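You operate a simulated robot arm through the tools that you are given. There is no shell and no other tool.

The job below is to be done with a simulated robot arm. You get a single attempt, and the scene is never put back.

JOB
Fit both cylinders in their bores in the blue block.
Fine: thick in the wide bore, thin in the narrow; lock the block in the nest first and release it after.

The check looks at the end state, three seconds after you hand in, the way a careful person would. Anything else that was tipped, shoved, dropped, spilled or broken makes it a failure.

ROBOT AND FRAMES
A 6-joint arm with a two-finger parallel gripper, fixed in place. Base frame: the origin is on the floor under the middle of its stand, x ahead of it, y to its left, z up; the work surface is at about z = 740. Readings come in mm, degrees, newtons and seconds.
With the tool pointing down near the work surface it reaches from about 260 to 680 mm from the base axis. Its first joint turns from -66.0 to 66.0 degrees. Payload 2.9 kg.
The TCP is the grasp point between the finger pads, 30 mm short of the fingertips. In the tool frame z runs along the fingers and y along their closing line. Largest opening 110 mm; finger width 20, thickness 10; the body of the gripper, 48 by 112 mm, starts 55 mm behind the TCP.
Orientation is that of the tool frame in the base frame, as a unit quaternion [x, y, z, w]. With the fingers straight down and closing along the base's y, the tool's x points along the base's -x, its y along +y and its z along -z.

CONTROLS
- The arm moves only by the tool nudge_tool. Its argument "plan" is a list of rows, each a list of 7 numbers: the shift along the tool's x, y, z in mm, then the turn, a rotation vector about the tool's x, y, z in degrees, then the gripper command, from -1 (shut) to 1 (fully open), values between in proportion. In form: [[x, y, z, wx, wy, wz, gripper], ...]. A call has 1 to 20 rows; each row shifts and turns the commanded pose from where the row before left it, along the tool's axes as they then stand. A row lasts 0.2 s, in which the tool goes at most 50 mm and 8.6 degrees; a call with a longer step from one row to the next is refused whole, and so is a gripper value outside its range. Where a pose cannot be reached the arm comes as near as it can. A force on the tool above 50 N (or 10 N above the force at the start of the call, whichever is more), or a blocked arm, ends the call early, and 0.2 s more pass. The fingers move at their own pace (about 108 mm/s each) and stop on an object; they squeeze with about 20 N. The grip force told is the motor's: it shows also when the fingers shut on nothing. Time passes only in rows, and 0.2 s behind the last, so rows that do not move let the fingers close. The reply holds the time, the measured pose of the TCP, the force on the tool along the base axes, the opening and the grip force, in the units named above and with some noise, with the torque about the TCP (base axes, N m) and any sound that the robot's microphone picked up, and new pictures: "pictures" is both (left out), scene, wrist or none.
- Cameras (640 x 400 px; columns grow to the right, rows downward): "scene" is fixed at [95, 450.4, 1393.3]; the picture's right is [-0.55, -0.84, 0.00], its down [-0.46, 0.30, -0.83] and it looks along [0.70, -0.46, -0.55] (base axes); focal length 345 px, centre (320, 200). "wrist" rides on the gripper at [72, 17, -103] in the tool frame; the picture's right is [-0.23, 0.97, 0.00], its down [-0.76, -0.18, -0.62] and it looks along [-0.61, -0.14, 0.78] (tool axes); focal length 222 px, centre (320, 200). There is no depth. A picture from a camera that has moved, and an enlarged one, comes with that camera's place and axes in the base frame and with its lens. The place of the scene camera against the robot may be out by one fixed shift of up to 12 mm in any direction.
- inspect(camera, box): a new picture of the part [left, top, right, bottom] of that camera's present view, enlarged. No time passes.
- hand_in(): hands the job in; it is judged then, once.

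Nothing tells you positions but the pictures and the camera data. Unless the task says otherwise, let go and move clear before handing in.

The tools are called after "Request:" as a command line: name --pt "numbers of a row" for each row, then --argument value for the rest, lists and objects as JSON in quotes. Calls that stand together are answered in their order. nudge_tool: Moves the arm, as the interface text tells. Its arguments: {"type":"object","properties":{"plan":{"type":"array","items":{"type":"array","items":{"type":"number"}}},"pictures":{"type":"string","enum":["both","scene","wrist","none"]}},"required":["plan"]} The other tools are called the same way: inspect (camera, box) takes an enlarged picture of a part of a camera's view; hand_in () hands the job in.

At the start:

```text
clock: 0.0
eef_pos: [481.2, 74.1, 984.1]
tool_rot: [0.0, 1.0, 0.0, 0.0]
wrist_force: [0.6, 0.1, -0.6]
torque: [0.03, -0.02, 0.02]
finger_gap: 110.1
gripper_force: 0.1
```

scene: 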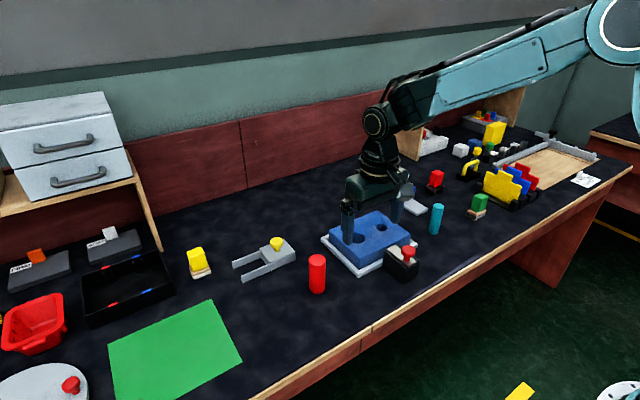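
wrist: 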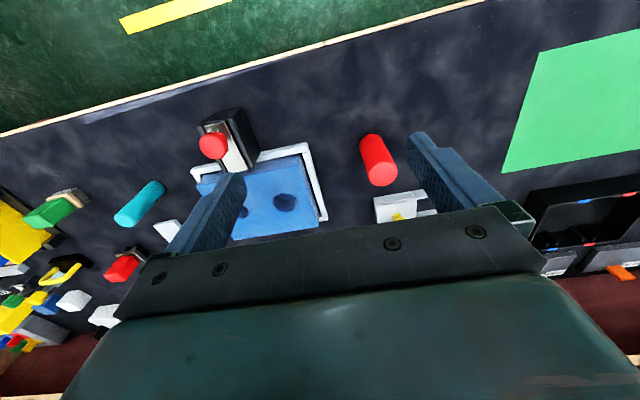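

I see a blue block with two bores sitting in a white nest. A lever or clamp device with a red knob is next to it, and a red thick cylinder and a teal thin cylinder stand nearby. I'll look closer before moving.

Request:
inspect --camera "scene" --box '[300, 160, 460, 300]'

Request:
inspect --camera "wrist" --box '[100, 90, 420, 290]'

Request:
inspect --camera "scene" --box '[220, 160, 540, 320]'

```text
2.86 times, centred on (380, 230) of scene
camera zoom: at [95.0, 450.4, 1393.3], right [-0.55, -0.84, 0.0], down [-0.46, 0.3, -0.83], along [0.7, -0.46, -0.55], focal length 985 px, centre (149, 114)
```

zoom: 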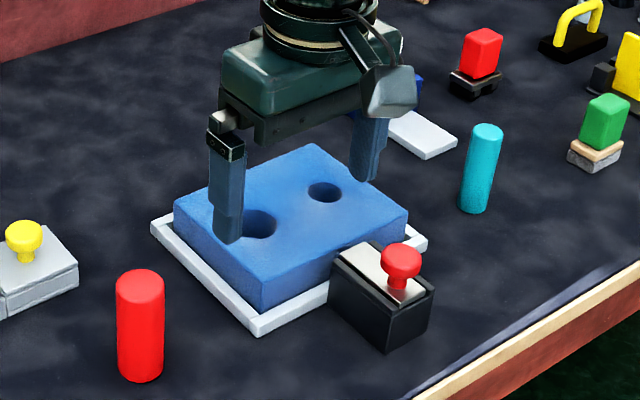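

```text
2.00 times, centred on (260, 190) of wrist
camera zoom: at [408.6, 91.9, 1088.8], right [0.23, 0.97, 0.0], down [0.76, -0.18, 0.62], along [0.61, -0.14, -0.78], focal length 444 px, centre (440, 220)
```

zoom: 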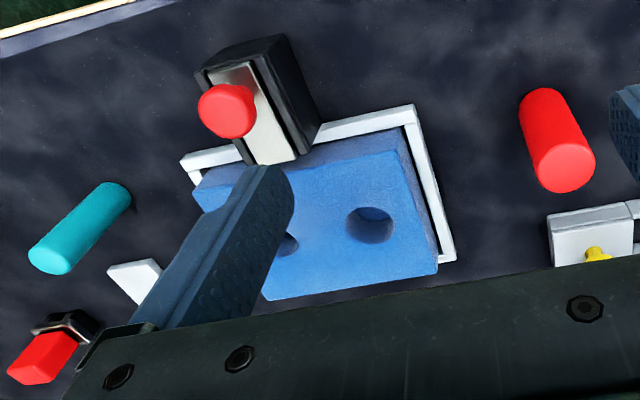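

```text
2.00 times, centred on (380, 240) of scene
camera zoom: at [95.0, 450.4, 1393.3], right [-0.55, -0.84, 0.0], down [-0.46, 0.3, -0.83], along [0.7, -0.46, -0.55], focal length 690 px, centre (200, 120)
```

zoom: 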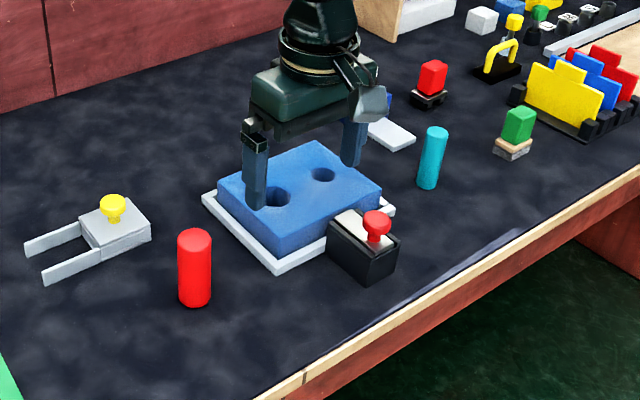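

The block looks square to the base axes in a white nest around (630, -60). The latch with the red knob is on its near side around (505, -70), the red cylinder is near (582, 139) and the teal one near (581, -276). I'll shift sideways to get a clear look at the block and latch.

Request:
nudge_tool --pt "0 -40 0 0 0 0 1" --pt "0 -40 0 0 0 0 1" --pt "0 -30 0 0 0 0 1" --pt "0 0 0 0 0 0 1" --pictures "both"

```text
clock: 1.0
eef_pos: [482.9, -36.0, 985.7]
tool_rot: [0.0, 1.0, 0.001, 0.0]
wrist_force: [0.0, 0.1, -0.1]
torque: [0.01, 0.0, -0.01]
finger_gap: 110.0
gripper_force: 0.1
camera wrist: at [409.0, -19.0, 1089.0], right [0.23, 0.97, 0.0], down [0.76, -0.18, 0.62], along [0.61, -0.14, -0.78], focal length 222 px, centre (320, 200)
```

scene: 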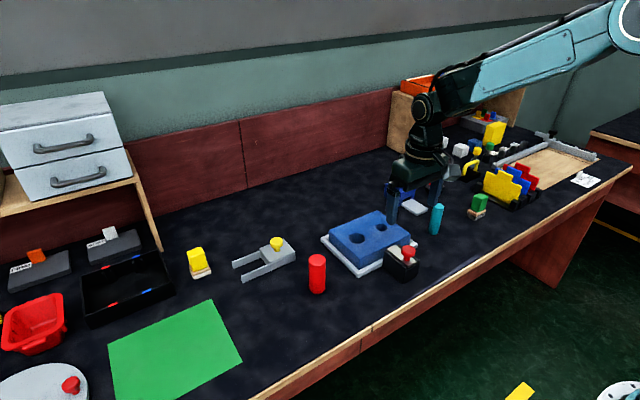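
wrist: 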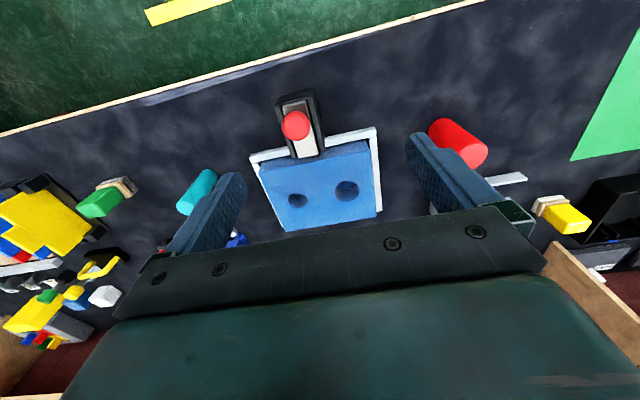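

Request:
inspect --camera "wrist" --box '[236, 80, 396, 240]'

Request:
inspect --camera "scene" --box '[310, 200, 430, 290]'

```text
2.50 times, centred on (316, 160) of wrist
camera zoom: at [409.0, -19.0, 1089.0], right [0.23, 0.97, 0.0], down [0.76, -0.18, 0.62], along [0.61, -0.14, -0.78], focal length 555 px, centre (330, 300)
```

zoom: 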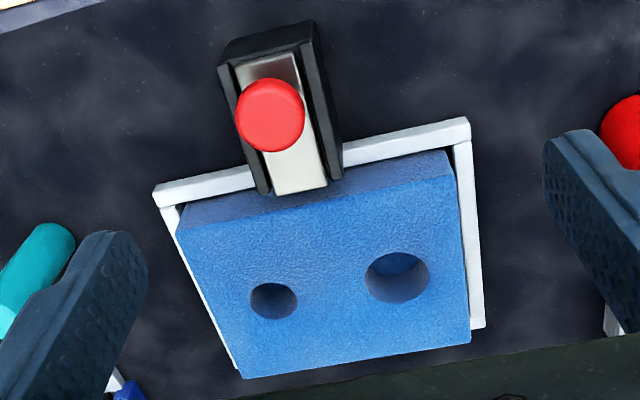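

```text
4.44 times, centred on (370, 245) of scene
camera zoom: at [95.1, 450.4, 1393.3], right [-0.55, -0.84, 0.0], down [-0.46, 0.3, -0.83], along [0.7, -0.46, -0.55], focal length 1532 px, centre (98, 0)
```

zoom: 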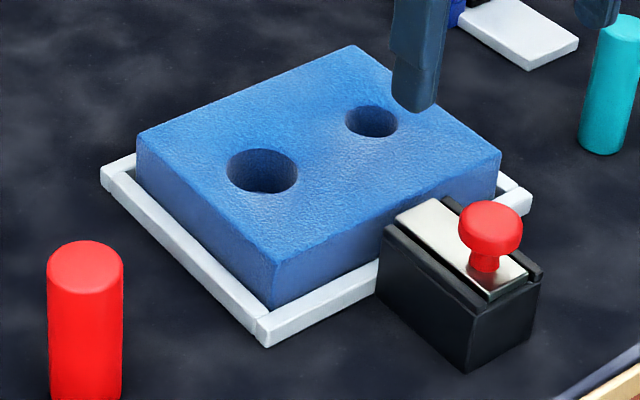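

The latch is a black body carrying a silver slide bolt with a red mushroom knob, with the bolt pointing toward the block along +x. I estimate the knob at about (496, -69), top z about 826. Next I'll go above it for a closer look.

Request:
nudge_tool --pt "-6 -16 15 0 0 0 1" --pt "-7 -17 20 0 0 0 1" --pt "0 0 20 0 0 0 1" --pt "0 0 0 0 0 0 1" --pictures "both"

```text
clock: 2.0
eef_pos: [496.8, -68.2, 929.4]
tool_rot: [0.0, 1.0, 0.0, 0.0]
wrist_force: [-0.2, 0.7, 0.1]
torque: [0.02, -0.02, -0.03]
finger_gap: 109.9
gripper_force: 0.0
camera wrist: at [421.7, -51.1, 1033.3], right [0.23, 0.97, 0.0], down [0.76, -0.18, 0.62], along [0.61, -0.14, -0.78], focal length 222 px, centre (320, 200)
```

scene: 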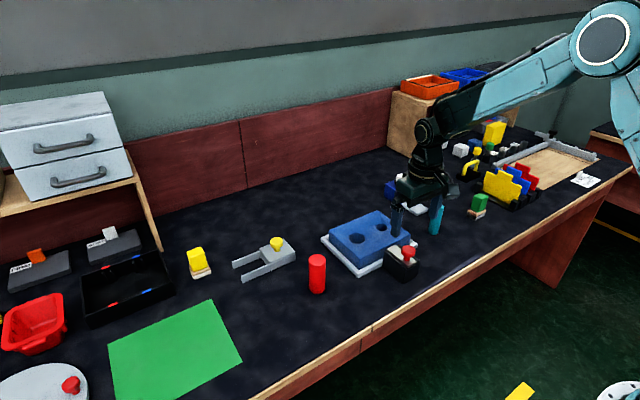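
wrist: 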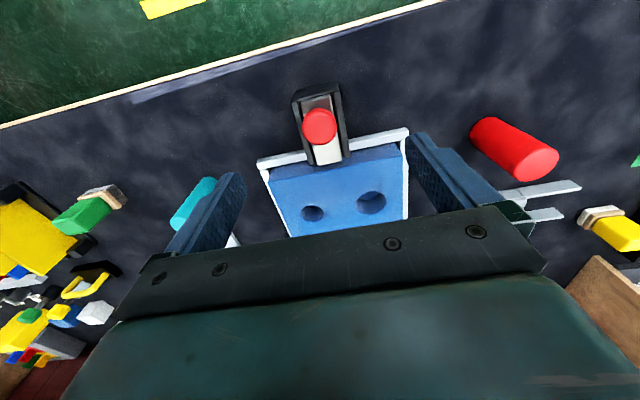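

Request:
inspect --camera "wrist" --box '[250, 70, 410, 240]'

Request:
inspect --camera "scene" --box '[340, 190, 450, 290]'

```text
2.35 times, centred on (330, 155) of wrist
camera zoom: at [421.7, -51.1, 1033.3], right [0.23, 0.97, 0.0], down [0.76, -0.18, 0.62], along [0.61, -0.14, -0.78], focal length 523 px, centre (296, 306)
```

zoom: 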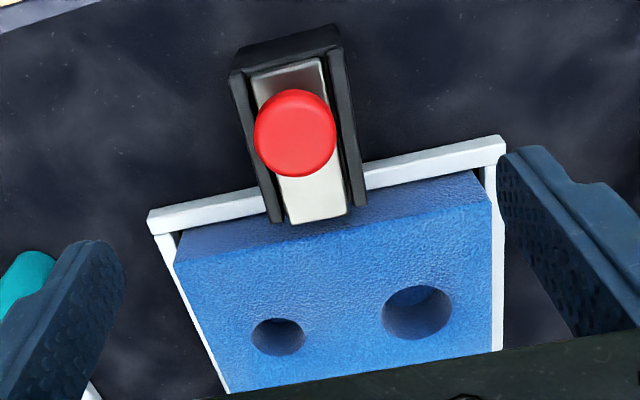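

```text
4.00 times, centred on (395, 240) of scene
camera zoom: at [95.1, 450.4, 1393.3], right [-0.55, -0.84, 0.0], down [-0.46, 0.3, -0.83], along [0.7, -0.46, -0.55], focal length 1379 px, centre (20, 40)
```

zoom: 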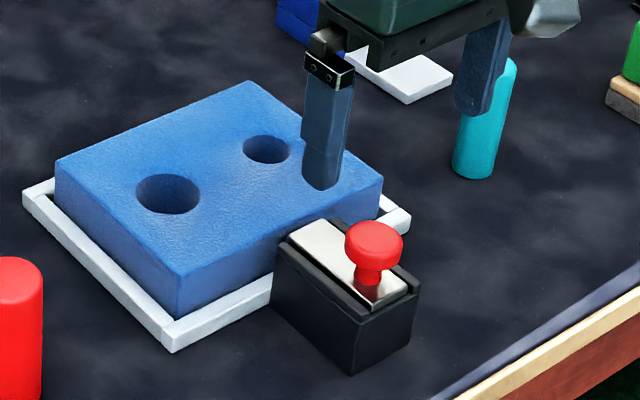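

The knob's head is about 33 mm across, centred near (497, -70), with its top at z about 822 and the plate at about 788. I put the block top at z about 781, with the wide bore near (639, -25) and the narrow bore near (639, -114). I'll descend around the knob head now, keeping the fingertips above the latch rails.

Request:
nudge_tool --pt "0 -1.8 30 0 0 0 1" --pt "0 0 30 0 0 0 1" --pt "0 0 25 0 0 0 1" --pt "0 0 14 0 0 0 1" --pt "0 0 0 0 0 0 1" --pictures "both"

```text
clock: 3.2
eef_pos: [495.5, -69.9, 832.1]
tool_rot: [0.001, 1.0, 0.0, 0.001]
wrist_force: [-0.3, -0.1, -0.9]
torque: [0.05, 0.0, 0.01]
finger_gap: 110.0
gripper_force: 0.0
camera wrist: at [421.7, -52.4, 934.5], right [0.23, 0.97, 0.0], down [0.76, -0.18, 0.62], along [0.61, -0.14, -0.78], focal length 222 px, centre (320, 200)
```

scene: 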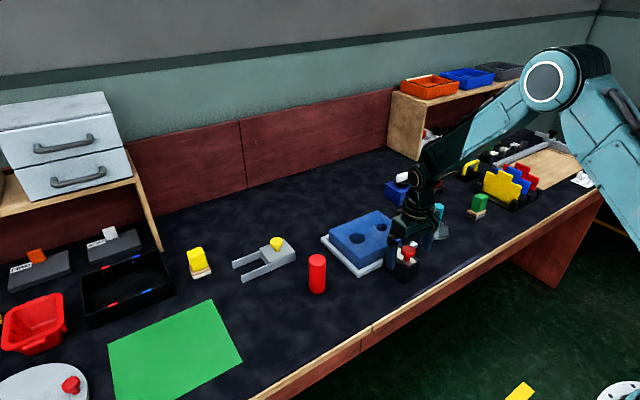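
wrist: 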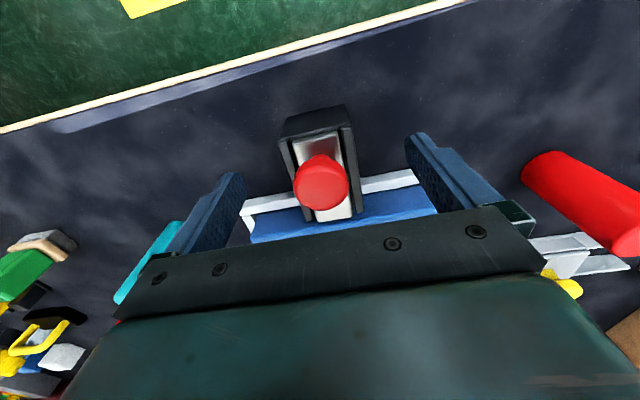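

Request:
nudge_tool --pt "0 0 0 0 0 0 -1" --pt "0 0 0 0 0 0 -1" --pt "0 0 0 0 0 0 -1" --pt "0 0 0 0 0 0 -1" --pictures "wrist"

Request:
inspect --camera "scene" --box '[340, 190, 450, 290]'

```text
clock: 4.2
eef_pos: [495.6, -70.1, 832.0]
tool_rot: [0.0, 1.0, -0.001, 0.001]
wrist_force: [1.1, -3.8, -1.6]
torque: [-0.05, -0.08, -0.05]
finger_gap: 33.1
gripper_force: 44.9
camera wrist: at [421.6, -52.7, 934.7], right [0.23, 0.97, 0.0], down [0.76, -0.18, 0.62], along [0.61, -0.14, -0.78], focal length 222 px, centre (320, 200)
```

wrist: 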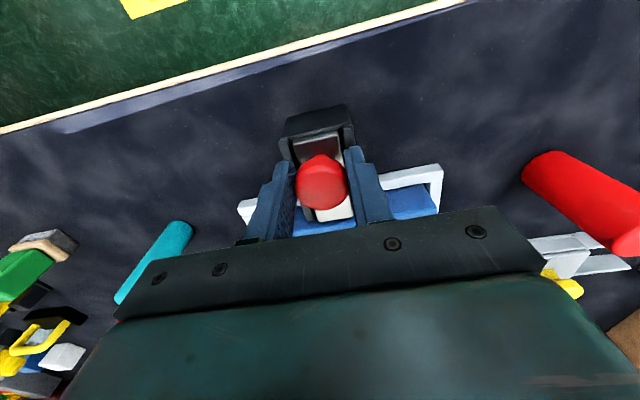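

```text
4.00 times, centred on (395, 240) of scene
camera zoom: at [95.1, 450.3, 1393.4], right [-0.55, -0.84, 0.0], down [-0.46, 0.3, -0.83], along [0.7, -0.46, -0.55], focal length 1379 px, centre (20, 40)
```

zoom: 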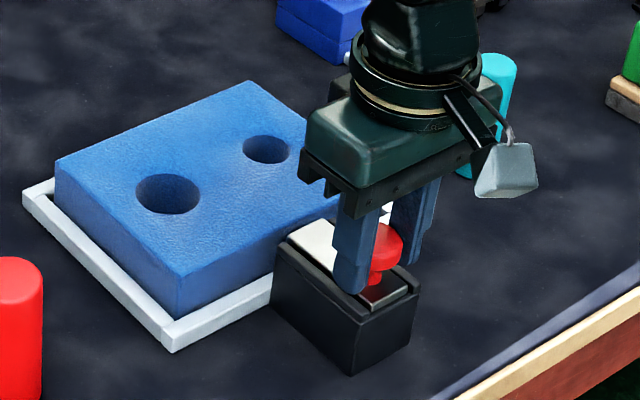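

The knob is gripped, with the gap reading 33.1 mm. I'll slide it gently toward the block along +x while watching the force.

Request:
nudge_tool --pt "-3 0 0 0 0 0 -1" --pt "-3 0 0 0 0 0 -1" --pt "-3 0 0 0 0 0 -1" --pt "0 0 0 0 0 0 -1" --pictures "wrist"

```text
clock: 5.2
eef_pos: [504.7, -71.1, 831.7]
tool_rot: [0.0, 1.0, 0.001, -0.001]
wrist_force: [1.0, -5.8, -11.3]
torque: [-0.05, 0.18, -0.07]
finger_gap: 33.1
gripper_force: 45.3
camera wrist: at [430.4, -52.7, 934.9], right [0.23, 0.97, 0.0], down [0.76, -0.18, 0.62], along [0.61, -0.14, -0.78], focal length 222 px, centre (320, 200)
```

wrist: 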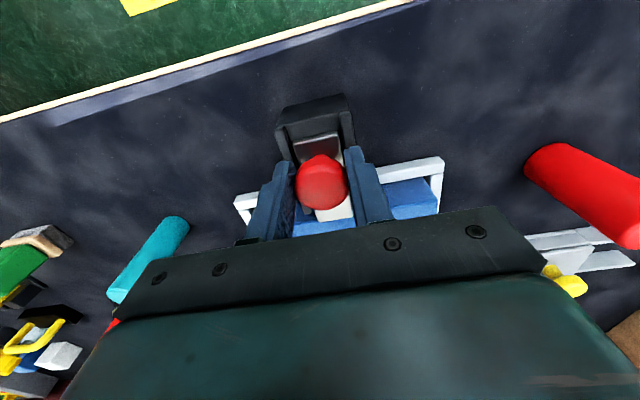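

Request:
nudge_tool --pt "-3 0 0 0 0 0 -1" --pt "-3 0 0 0 0 0 -1" --pt "-3 0 0 0 0 0 -1" --pt "-3 0 0 0 0 0 -1" --pt "0 0 0 0 0 0 -1" --pictures "wrist"

Request:
inspect --camera "scene" --box '[340, 190, 450, 290]'

```text
clock: 6.4
eef_pos: [515.4, -70.2, 830.1]
tool_rot: [0.0, 1.0, 0.0, -0.002]
wrist_force: [-1.3, -4.8, -6.9]
torque: [-0.02, 1.26, 0.05]
finger_gap: 32.8
gripper_force: 45.1
camera wrist: at [442.3, -52.8, 934.9], right [0.23, 0.97, 0.0], down [0.76, -0.18, 0.62], along [0.61, -0.14, -0.78], focal length 222 px, centre (320, 200)
```

wrist: 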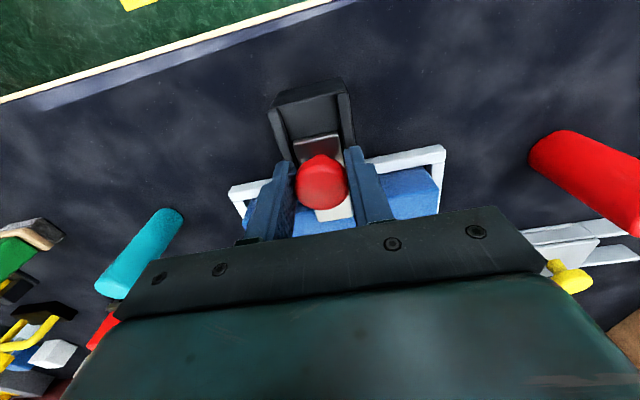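

```text
4.00 times, centred on (395, 240) of scene
camera zoom: at [95.2, 450.3, 1393.4], right [-0.55, -0.84, 0.0], down [-0.46, 0.3, -0.83], along [0.7, -0.46, -0.55], focal length 1379 px, centre (20, 40)
```

zoom: 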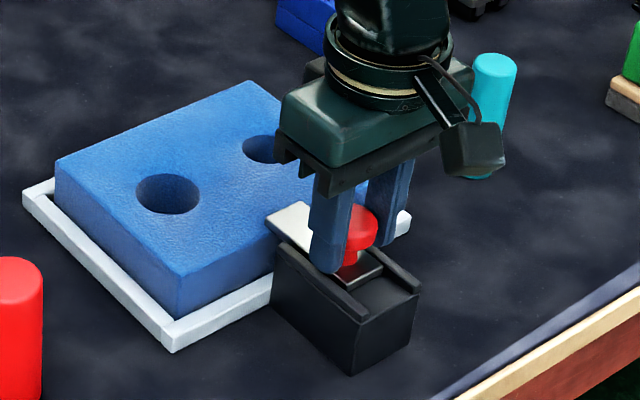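

The bolt is now sliding over the block's edge. I'll keep going until it hits a stop or clicks.

Request:
nudge_tool --pt "-3 0 0 0 0 0 -1" --pt "-3 0 0 0 0 0 -1" --pt "-3 0 0 0 0 0 -1" --pt "0 0 0 0 0 0 -1" --pictures "wrist"

Request:
inspect --camera "scene" --box '[340, 190, 450, 290]'

```text
clock: 7.4
eef_pos: [524.9, -69.6, 832.2]
tool_rot: [0.0, 1.0, 0.0, 0.0]
wrist_force: [-6.7, -4.6, -2.7]
torque: [-0.02, 0.15, 0.05]
finger_gap: 32.6
gripper_force: 44.7
camera wrist: at [451.8, -52.7, 934.8], right [0.23, 0.97, 0.0], down [0.76, -0.18, 0.62], along [0.61, -0.14, -0.78], focal length 222 px, centre (320, 200)
```

wrist: 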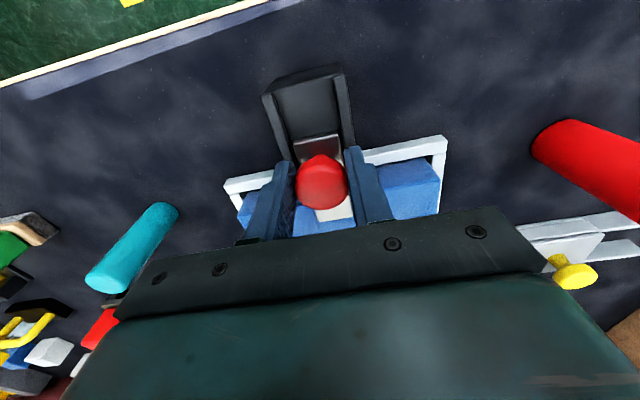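

```text
4.00 times, centred on (395, 240) of scene
camera zoom: at [95.0, 450.3, 1393.4], right [-0.55, -0.84, 0.0], down [-0.46, 0.3, -0.83], along [0.7, -0.46, -0.55], focal length 1379 px, centre (20, 40)
```

zoom: 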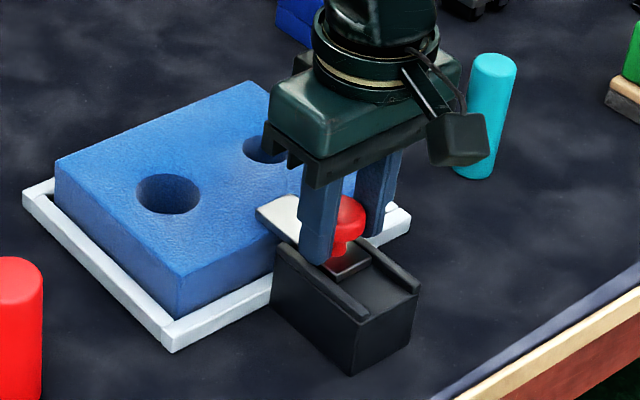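

Request:
nudge_tool --pt "-3 0 0 0 0 0 -1" --pt "-3 0 0 0 0 0 -1" --pt "0 0 0 0 0 0 -1" --pictures "wrist"

Request:
inspect --camera "scene" --box '[340, 190, 450, 290]'

```text
clock: 8.2
eef_pos: [527.5, -69.6, 830.2]
tool_rot: [0.001, 1.0, 0.001, -0.005]
wrist_force: [-30.7, -5.6, 12.8]
torque: [-0.1, 0.3, -0.02]
finger_gap: 32.9
gripper_force: 45.0
camera wrist: at [455.0, -52.7, 935.0], right [0.23, 0.97, 0.0], down [0.77, -0.18, 0.61], along [0.6, -0.14, -0.79], focal length 222 px, centre (320, 200)
```

wrist: 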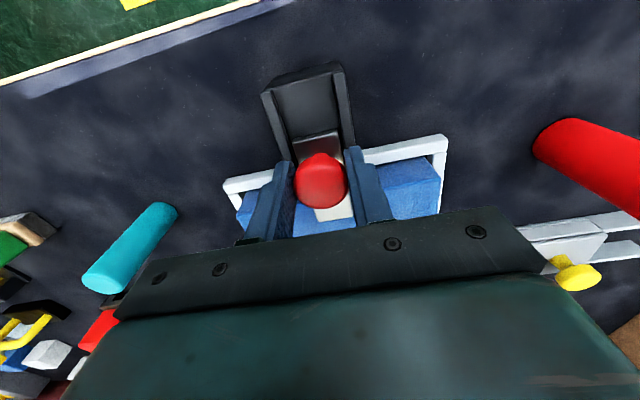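

```text
4.00 times, centred on (395, 240) of scene
camera zoom: at [94.1, 450.3, 1393.4], right [-0.55, -0.84, 0.0], down [-0.46, 0.3, -0.83], along [0.7, -0.46, -0.55], focal length 1379 px, centre (20, 40)
```

zoom: 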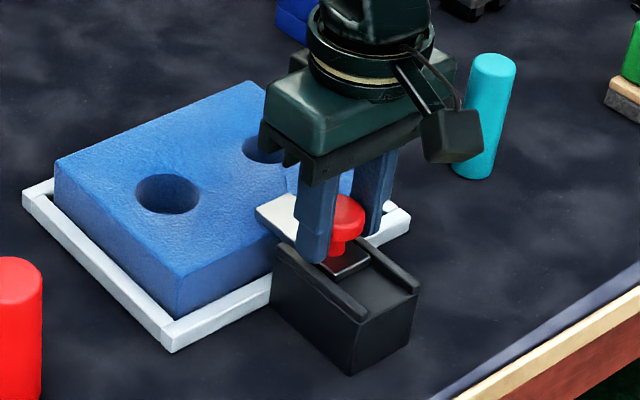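

The slide hit its end stop, with -31 N in x after about 32 mm of travel, and the bolt now overlaps the block. I'll relieve the push, open, and rise.

Request:
nudge_tool --pt "4 0 0 0 0 0 -1" --pt "0 0 0 0 0 0 -1" --pt "0 0 0 0 0 0 1" --pt "0 0 0 0 0 0 1" --pt "0 0 0 0 0 0 1" --pictures "wrist"

```text
clock: 9.4
eef_pos: [526.2, -70.5, 831.6]
tool_rot: [0.0, 1.0, 0.0, 0.0]
wrist_force: [-0.1, 1.3, 0.5]
torque: [-0.03, 0.02, 0.01]
finger_gap: 109.9
gripper_force: 0.0
camera wrist: at [453.2, -52.6, 934.6], right [0.23, 0.97, 0.0], down [0.76, -0.18, 0.62], along [0.61, -0.14, -0.78], focal length 222 px, centre (320, 200)
```

wrist: 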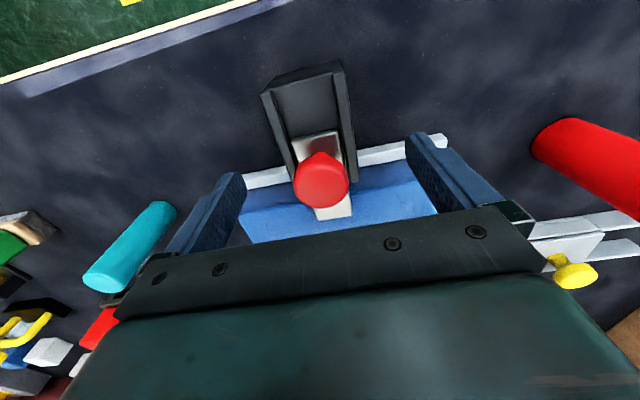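

Request:
nudge_tool --pt "0 0 -40 0 0 0 1" --pt "0 0 -40 0 0 0 1" --pt "10 0 -40 0 0 0 1" --pt "30 20 -34 0 0 0 1" --pt "4 20 0 0 0 0 1" --pt "0 0 0 0 0 0 1" --pictures "both"

Request:
inspect --camera "wrist" --box '[236, 80, 396, 240]'

Request:
inspect --camera "scene" --box '[310, 200, 430, 290]'

```text
clock: 10.8
eef_pos: [483.7, -28.4, 985.5]
tool_rot: [0.0, 1.0, 0.0, 0.0]
wrist_force: [0.7, 1.0, 1.1]
torque: [0.03, 0.01, -0.01]
finger_gap: 110.0
gripper_force: 0.1
camera wrist: at [410.0, -12.1, 1088.9], right [0.23, 0.97, 0.0], down [0.76, -0.18, 0.62], along [0.61, -0.14, -0.78], focal length 222 px, centre (320, 200)
```

scene: 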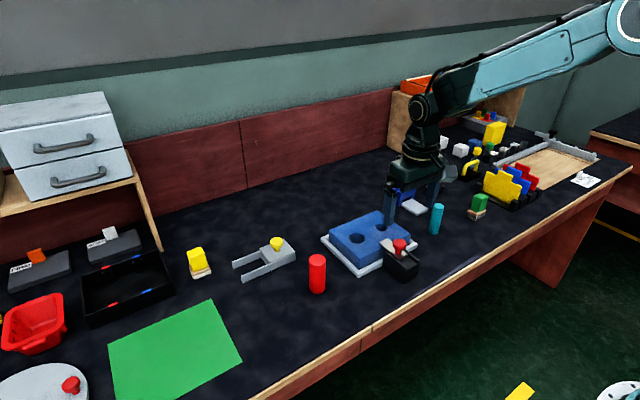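
wrist: 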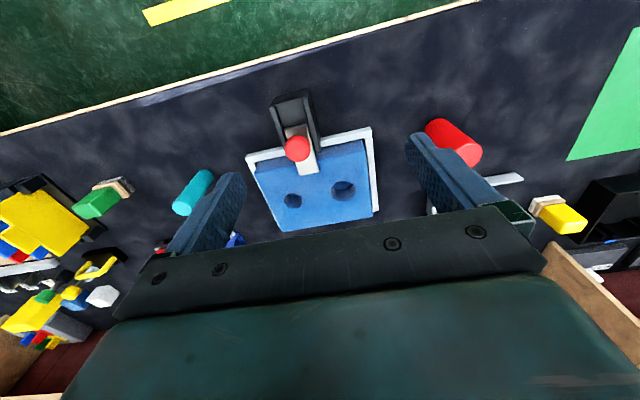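

```text
2.50 times, centred on (316, 160) of wrist
camera zoom: at [410.0, -12.1, 1088.9], right [0.23, 0.97, 0.0], down [0.76, -0.18, 0.62], along [0.61, -0.14, -0.78], focal length 555 px, centre (330, 300)
```

zoom: 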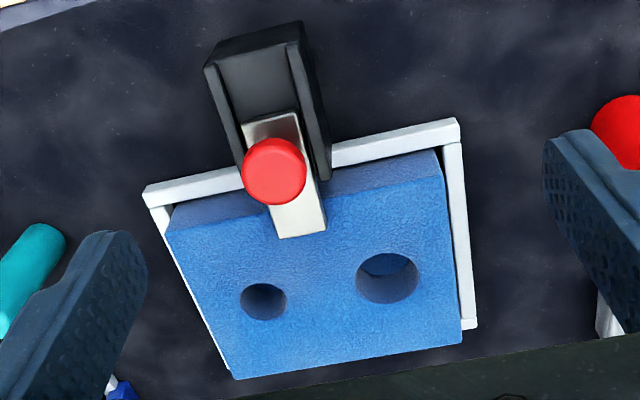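

```text
4.44 times, centred on (370, 245) of scene
camera zoom: at [95.0, 450.4, 1393.3], right [-0.55, -0.84, 0.0], down [-0.46, 0.3, -0.83], along [0.7, -0.46, -0.55], focal length 1532 px, centre (98, 0)
```

zoom: 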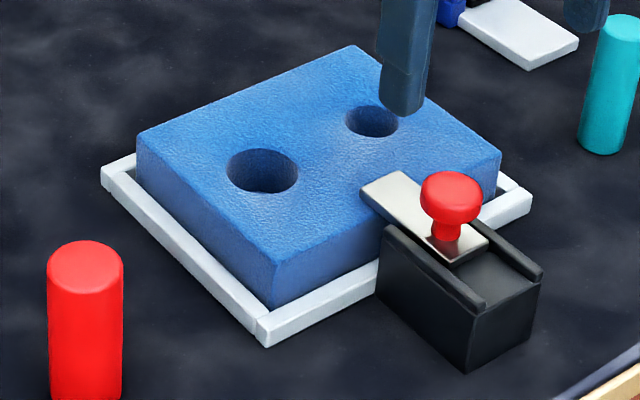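

The bolt is over the block, so it's locked. Next is the thick red cylinder, which I estimate at (583, 139) with its top at z about 835, so I'll move above it for a precise look.

Request:
nudge_tool --pt "-20 33 0 0 0 0 1" --pt "-20 33 0 0 0 0 1" --pt "-20 33 0 0 0 0 1" --pt "-20 34 0 0 0 0 1" --pt "-19 34 15 0 0 0 1" --pt "0 0 35 0 0 0 1" --pt "0 0 0 0 0 0 1" --pictures "both"

Request:
inspect --camera "wrist" --box '[240, 60, 440, 200]'

Request:
inspect --camera "scene" --box '[270, 190, 400, 310]'

```text
clock: 12.4
eef_pos: [580.0, 137.3, 935.3]
tool_rot: [0.0, 1.0, 0.0, -0.001]
wrist_force: [-1.1, -1.0, 0.4]
torque: [-0.02, 0.01, -0.03]
finger_gap: 110.0
gripper_force: 0.0
camera wrist: at [507.5, 154.6, 1039.3], right [0.23, 0.97, 0.0], down [0.76, -0.18, 0.62], along [0.61, -0.14, -0.78], focal length 222 px, centre (320, 200)
```

scene: 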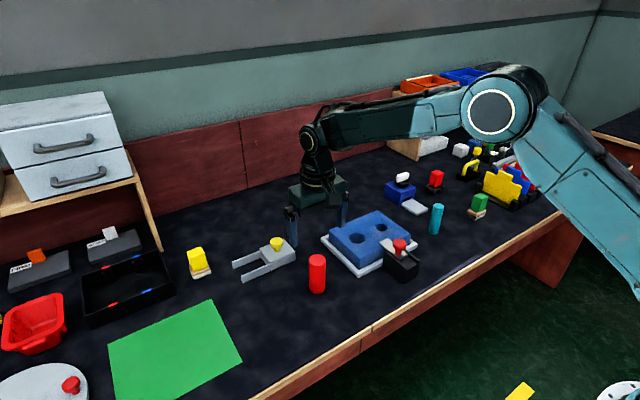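
wrist: 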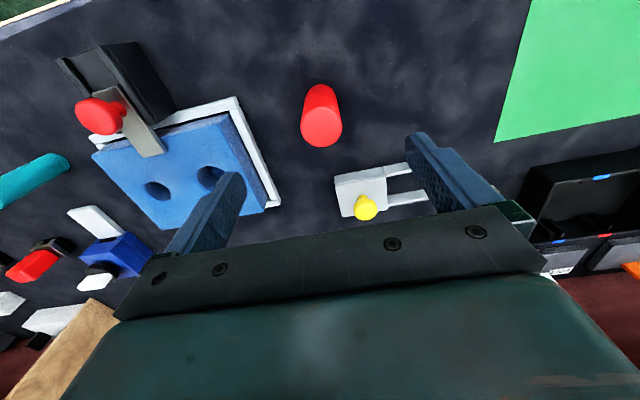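

```text
2.86 times, centred on (340, 130) of wrist
camera zoom: at [507.5, 154.6, 1039.3], right [0.23, 0.97, 0.0], down [0.76, -0.18, 0.62], along [0.61, -0.14, -0.78], focal length 635 px, centre (263, 400)
```

zoom: 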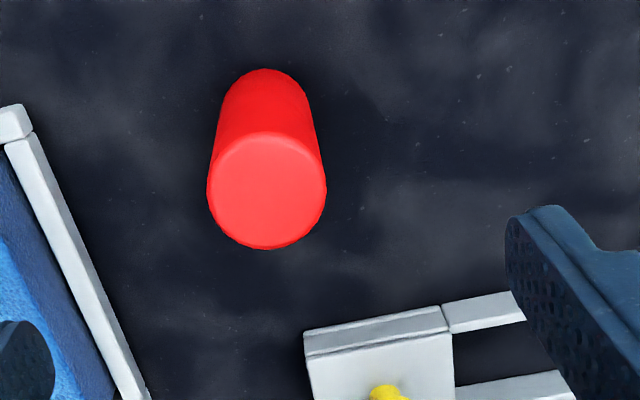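

```text
3.33 times, centred on (335, 250) of scene
camera zoom: at [95.0, 450.4, 1393.3], right [-0.55, -0.84, 0.0], down [-0.46, 0.3, -0.83], along [0.7, -0.46, -0.55], focal length 1149 px, centre (270, 33)
```

zoom: 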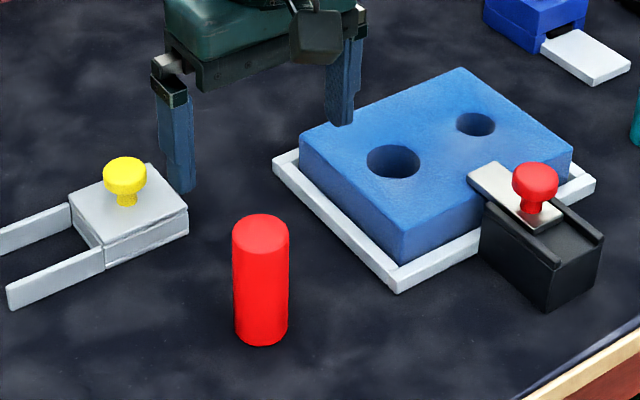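

The red cylinder is about 40 mm across, centred at (582, 138), with its top at z about 832. I'll centre on it and come down to grip the upper part at TCP z about 817, so the fingertips stay above the block when it's inserted.

Request:
nudge_tool --pt "-1.5 0.7 30 0 0 0 1" --pt "0 0 30 0 0 0 1" --pt "0 0 30 0 0 0 1" --pt "0 0 18 0 0 0 1" --pt "0 0 10 0 0 0 1" --pt "0 0 0 0 0 0 1" --pictures "both"

Request:
inspect --camera "scene" --box '[270, 190, 400, 310]'

```text
clock: 13.8
eef_pos: [584.6, 136.8, 819.2]
tool_rot: [0.001, 1.0, 0.0, 0.0]
wrist_force: [-0.6, -0.2, -0.4]
torque: [0.01, 0.0, 0.02]
finger_gap: 110.1
gripper_force: 0.0
camera wrist: at [510.2, 154.9, 922.0], right [0.23, 0.97, 0.0], down [0.76, -0.18, 0.62], along [0.61, -0.14, -0.78], focal length 222 px, centre (320, 200)
```

scene: 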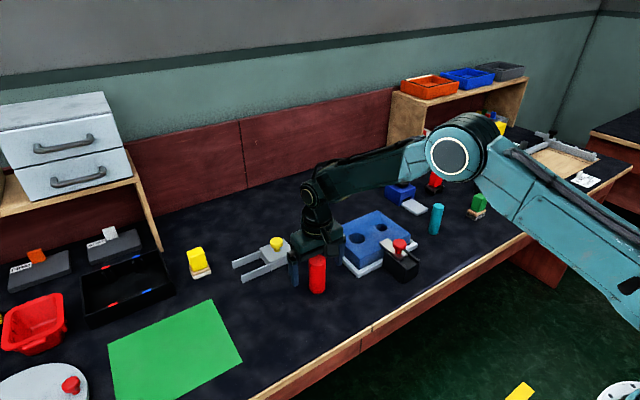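
wrist: 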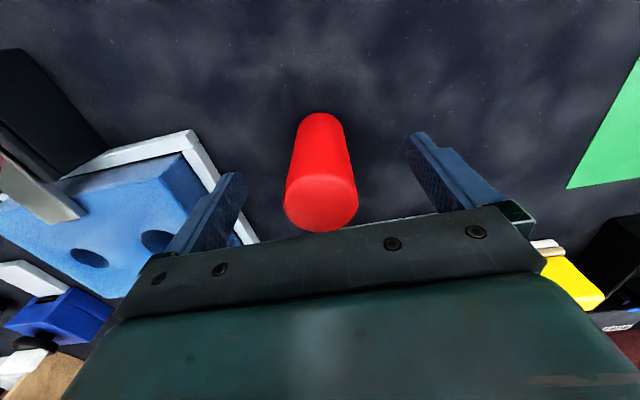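

```text
3.33 times, centred on (335, 250) of scene
camera zoom: at [95.0, 450.4, 1393.3], right [-0.55, -0.84, 0.0], down [-0.46, 0.3, -0.83], along [0.7, -0.46, -0.55], focal length 1149 px, centre (270, 33)
```

zoom: 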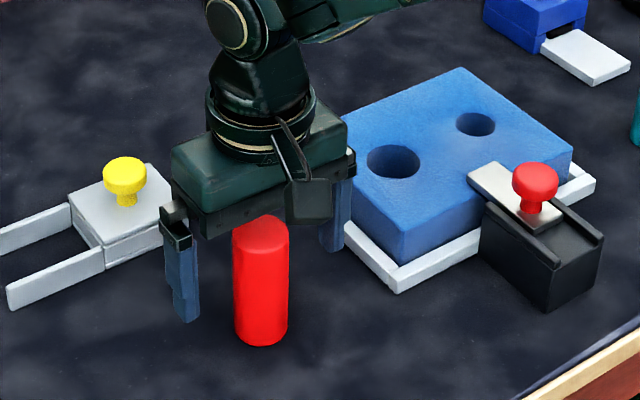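

Request:
nudge_tool --pt "0 0 0 0 0 0 -1" --pt "0 0 0 0 0 0 -1" --pt "0 0 0 0 0 0 -1" --pt "0 0 0 0 0 0 -1" --pictures "wrist"

```text
clock: 14.8
eef_pos: [583.9, 138.1, 818.3]
tool_rot: [0.0, 1.0, 0.0, -0.001]
wrist_force: [-0.5, -0.2, -0.2]
torque: [0.05, -0.05, -0.02]
finger_gap: 39.0
gripper_force: 20.2
camera wrist: at [510.2, 154.8, 922.2], right [0.23, 0.97, 0.0], down [0.76, -0.18, 0.62], along [0.61, -0.14, -0.78], focal length 222 px, centre (320, 200)
```

wrist: 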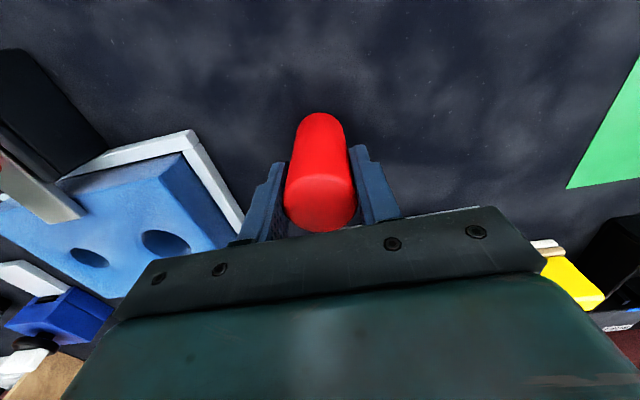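

The red cylinder is held, with a 39 mm gap. I'll lift it straight up and check that it hangs true.

Request:
nudge_tool --pt "0 0 -10 0 0 0 -1" --pt "0 0 -20 0 0 0 -1" --pt "0 0 -25 0 0 0 -1" --pt "0 0 -25 0 0 0 -1" --pt "0 0 0 0 0 0 -1" --pictures "both"

Request:
inspect --camera "scene" --box '[270, 190, 400, 310]'

Request:
inspect --camera "wrist" --box '[220, 80, 420, 240]'

```text
clock: 16.0
eef_pos: [583.8, 136.2, 896.5]
tool_rot: [0.0, 1.0, 0.0, -0.001]
wrist_force: [0.4, 0.3, -1.4]
torque: [0.01, 0.02, -0.02]
finger_gap: 39.2
gripper_force: 19.4
camera wrist: at [510.7, 153.8, 1000.5], right [0.23, 0.97, 0.0], down [0.76, -0.18, 0.62], along [0.61, -0.14, -0.78], focal length 222 px, centre (320, 200)
```

scene: 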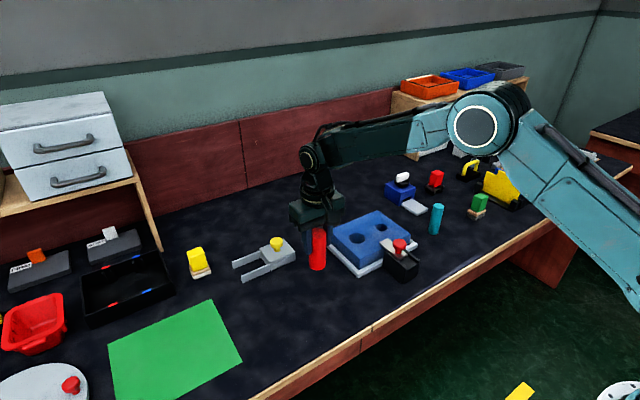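
wrist: 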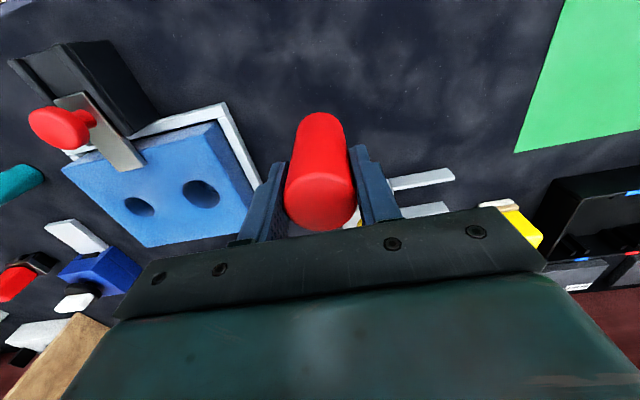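

```text
3.33 times, centred on (335, 250) of scene
camera zoom: at [95.1, 450.4, 1393.3], right [-0.55, -0.84, 0.0], down [-0.46, 0.3, -0.83], along [0.7, -0.46, -0.55], focal length 1149 px, centre (270, 33)
```

zoom: 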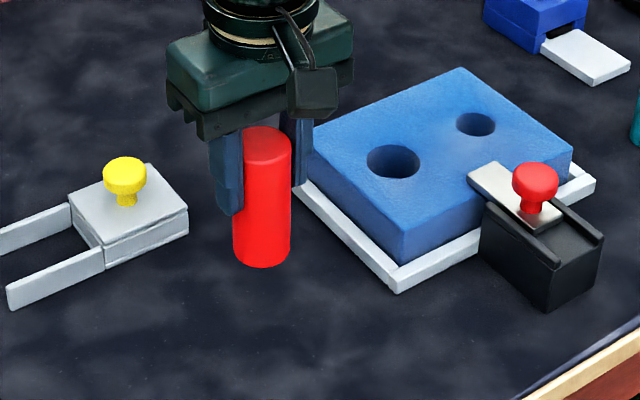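

```text
2.50 times, centred on (320, 160) of wrist
camera zoom: at [510.7, 153.8, 1000.5], right [0.23, 0.97, 0.0], down [0.76, -0.18, 0.62], along [0.61, -0.14, -0.78], focal length 555 px, centre (320, 300)
```

zoom: 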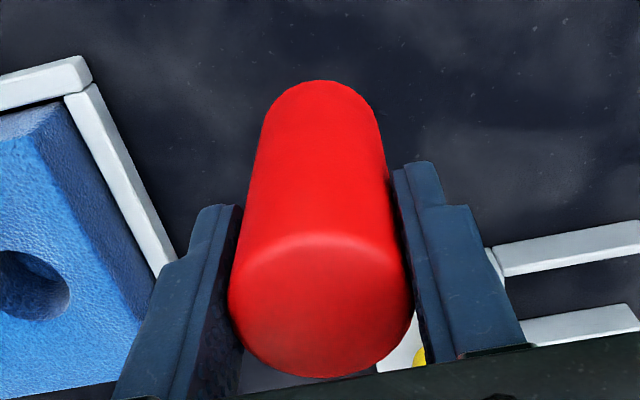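

The red cylinder hangs vertically, with its bottom at about z 818. I'll carry it above the wide bore at about (638.7, -25.6).

Request:
nudge_tool --pt "-11 -32 0 0 0 0 -1" --pt "-12 -33 0 0 0 0 -1" --pt "-12 -33 0 0 0 0 -1" --pt "-12 -33 0 0 0 0 -1" --pt "-10.3 -31.6 0 0 0 0 -1" --pt "0 0 0 0 0 0 -1" --pt "0 0 0 0 0 0 -1" --pictures "both"

Request:
inspect --camera "scene" --box '[300, 180, 430, 300]'

Request:
inspect --camera "wrist" --box '[200, 60, 440, 240]'

```text
clock: 17.6
eef_pos: [641.6, -25.1, 898.3]
tool_rot: [0.0, 1.0, 0.0, 0.0]
wrist_force: [0.0, 0.1, -1.0]
torque: [-0.04, 0.02, -0.01]
finger_gap: 39.1
gripper_force: 20.4
camera wrist: at [568.0, -7.8, 1000.5], right [0.23, 0.97, 0.0], down [0.76, -0.18, 0.62], along [0.61, -0.14, -0.78], focal length 222 px, centre (320, 200)
```

scene: 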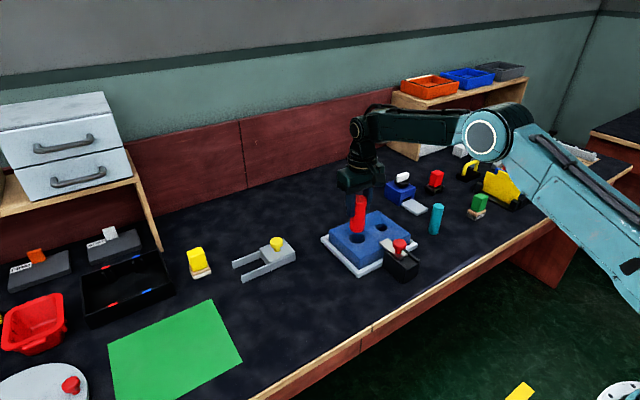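
wrist: 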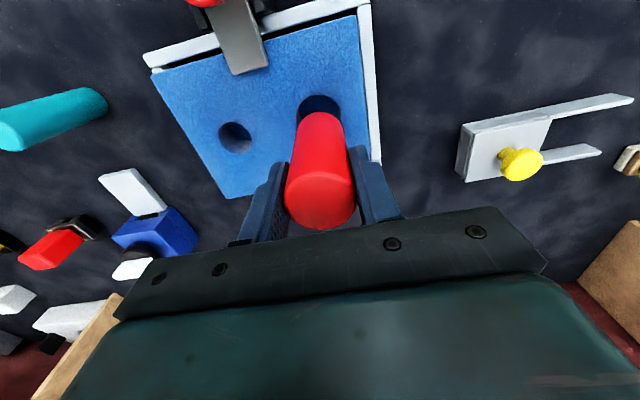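

```text
3.33 times, centred on (365, 240) of scene
camera zoom: at [95.1, 450.4, 1393.3], right [-0.55, -0.84, 0.0], down [-0.46, 0.3, -0.83], along [0.7, -0.46, -0.55], focal length 1149 px, centre (170, 67)
```

zoom: 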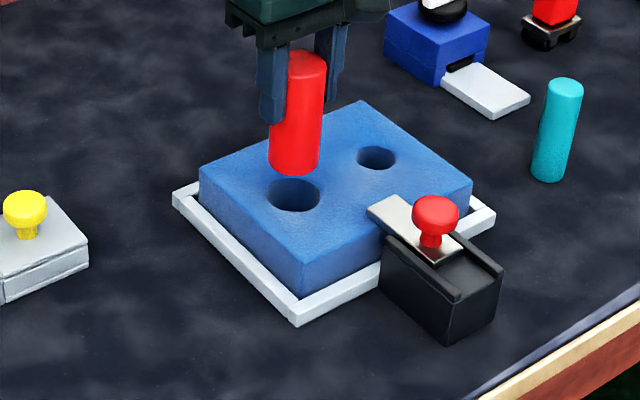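

```text
2.22 times, centred on (320, 150) of wrist
camera zoom: at [568.0, -7.8, 1000.5], right [0.23, 0.97, 0.0], down [0.76, -0.18, 0.62], along [0.61, -0.14, -0.78], focal length 494 px, centre (320, 311)
```

zoom: 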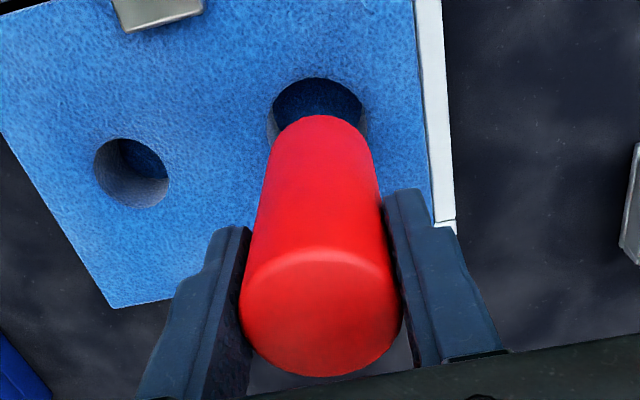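

The cylinder bottom and bore line up to within about 1 mm. I'll make a small correction and lower to just above the block.

Request:
nudge_tool --pt "0.7 -0.5 10 0 0 0 -1" --pt "0 0 12 0 0 0 -1" --pt "0 0 8 0 0 0 -1" --pt "0 0 0 0 0 0 -1" --pt "0 0 0 0 0 0 -1" --pictures "wrist"

Request:
inspect --camera "scene" --box '[320, 190, 420, 270]'

Request:
inspect --camera "wrist" --box '[220, 60, 420, 240]'

```text
clock: 18.8
eef_pos: [639.7, -24.9, 866.8]
tool_rot: [0.0, 1.0, 0.0, 0.0]
wrist_force: [-0.6, 0.3, -0.4]
torque: [0.0, 0.0, -0.01]
finger_gap: 38.9
gripper_force: 20.0
camera wrist: at [566.6, -8.2, 970.8], right [0.23, 0.97, 0.0], down [0.76, -0.18, 0.62], along [0.61, -0.14, -0.78], focal length 222 px, centre (320, 200)
```

wrist: 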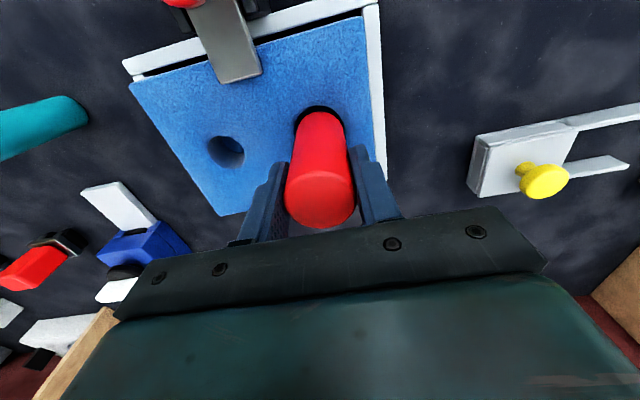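

```text
5.00 times, centred on (370, 230) of scene
camera zoom: at [95.1, 450.4, 1393.3], right [-0.55, -0.84, 0.0], down [-0.46, 0.3, -0.83], along [0.7, -0.46, -0.55], focal length 1724 px, centre (70, 50)
```

zoom: 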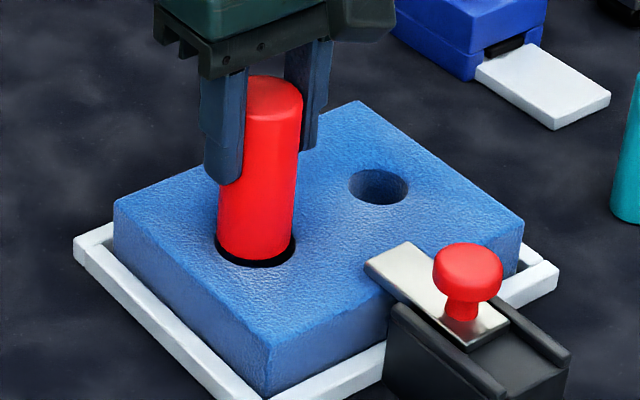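

```text
2.22 times, centred on (320, 150) of wrist
camera zoom: at [566.6, -8.2, 970.8], right [0.23, 0.97, 0.0], down [0.76, -0.18, 0.62], along [0.61, -0.14, -0.78], focal length 494 px, centre (320, 311)
```

zoom: 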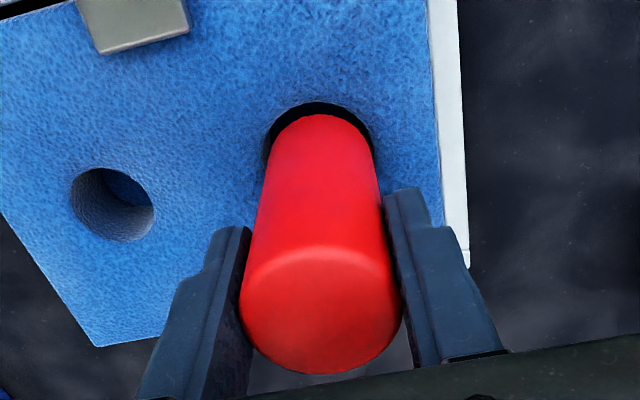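

Request:
nudge_tool --pt "0 -0.4 3 0 0 0 -1" --pt "0 0 3 0 0 0 -1" --pt "0 0 3 0 0 0 -1" --pt "0 0 3 0 0 0 -1" --pt "0 0 0 0 0 0 -1" --pictures "wrist"

Request:
inspect --camera "scene" --box '[320, 190, 420, 270]'

```text
clock: 20.0
eef_pos: [640.6, -27.2, 855.2]
tool_rot: [0.0, 1.0, 0.001, 0.0]
wrist_force: [1.2, -0.4, -1.1]
torque: [0.02, 0.02, -0.02]
finger_gap: 38.8
gripper_force: 20.1
camera wrist: at [566.9, -9.3, 958.7], right [0.23, 0.97, 0.0], down [0.76, -0.18, 0.62], along [0.61, -0.14, -0.78], focal length 222 px, centre (320, 200)
```

wrist: 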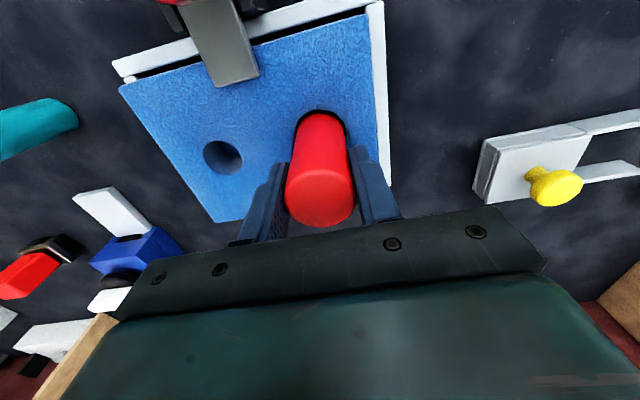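

```text
5.00 times, centred on (370, 230) of scene
camera zoom: at [95.1, 450.4, 1393.3], right [-0.55, -0.84, 0.0], down [-0.46, 0.3, -0.83], along [0.7, -0.46, -0.55], focal length 1724 px, centre (70, 50)
```

zoom: 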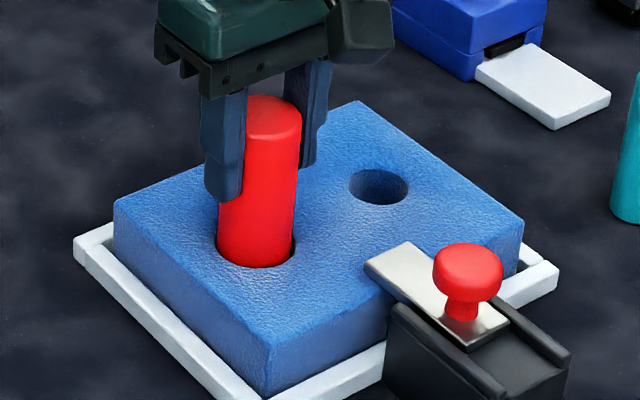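

The cylinder is entering the bore with no contact force. I'll continue down in small steps.

Request:
nudge_tool --pt "0 0 3 0 0 0 -1" --pt "0 0 3 0 0 0 -1" --pt "0 0 3 0 0 0 -1" --pt "0 0 3 0 0 0 -1" --pt "0 0 0 0 0 0 -1" --pictures "wrist"

Request:
inspect --camera "scene" --box '[320, 190, 420, 270]'

```text
clock: 21.2
eef_pos: [640.6, -26.0, 843.9]
tool_rot: [0.0, 1.0, 0.0, 0.0]
wrist_force: [0.2, 0.2, -0.9]
torque: [0.02, -0.03, -0.02]
finger_gap: 38.8
gripper_force: 19.7
camera wrist: at [566.7, -8.7, 946.9], right [0.23, 0.97, 0.0], down [0.76, -0.18, 0.62], along [0.61, -0.14, -0.78], focal length 222 px, centre (320, 200)
```

wrist: 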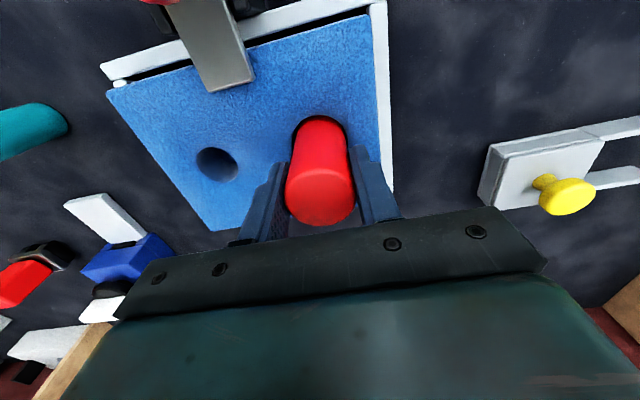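

```text
5.00 times, centred on (370, 230) of scene
camera zoom: at [95.1, 450.4, 1393.3], right [-0.55, -0.84, 0.0], down [-0.46, 0.3, -0.83], along [0.7, -0.46, -0.55], focal length 1724 px, centre (70, 50)
```

zoom: 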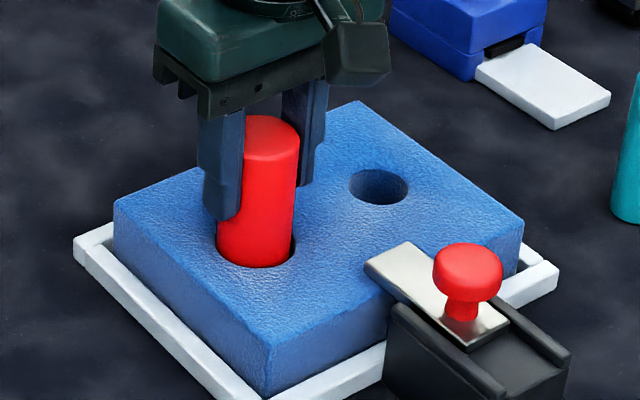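

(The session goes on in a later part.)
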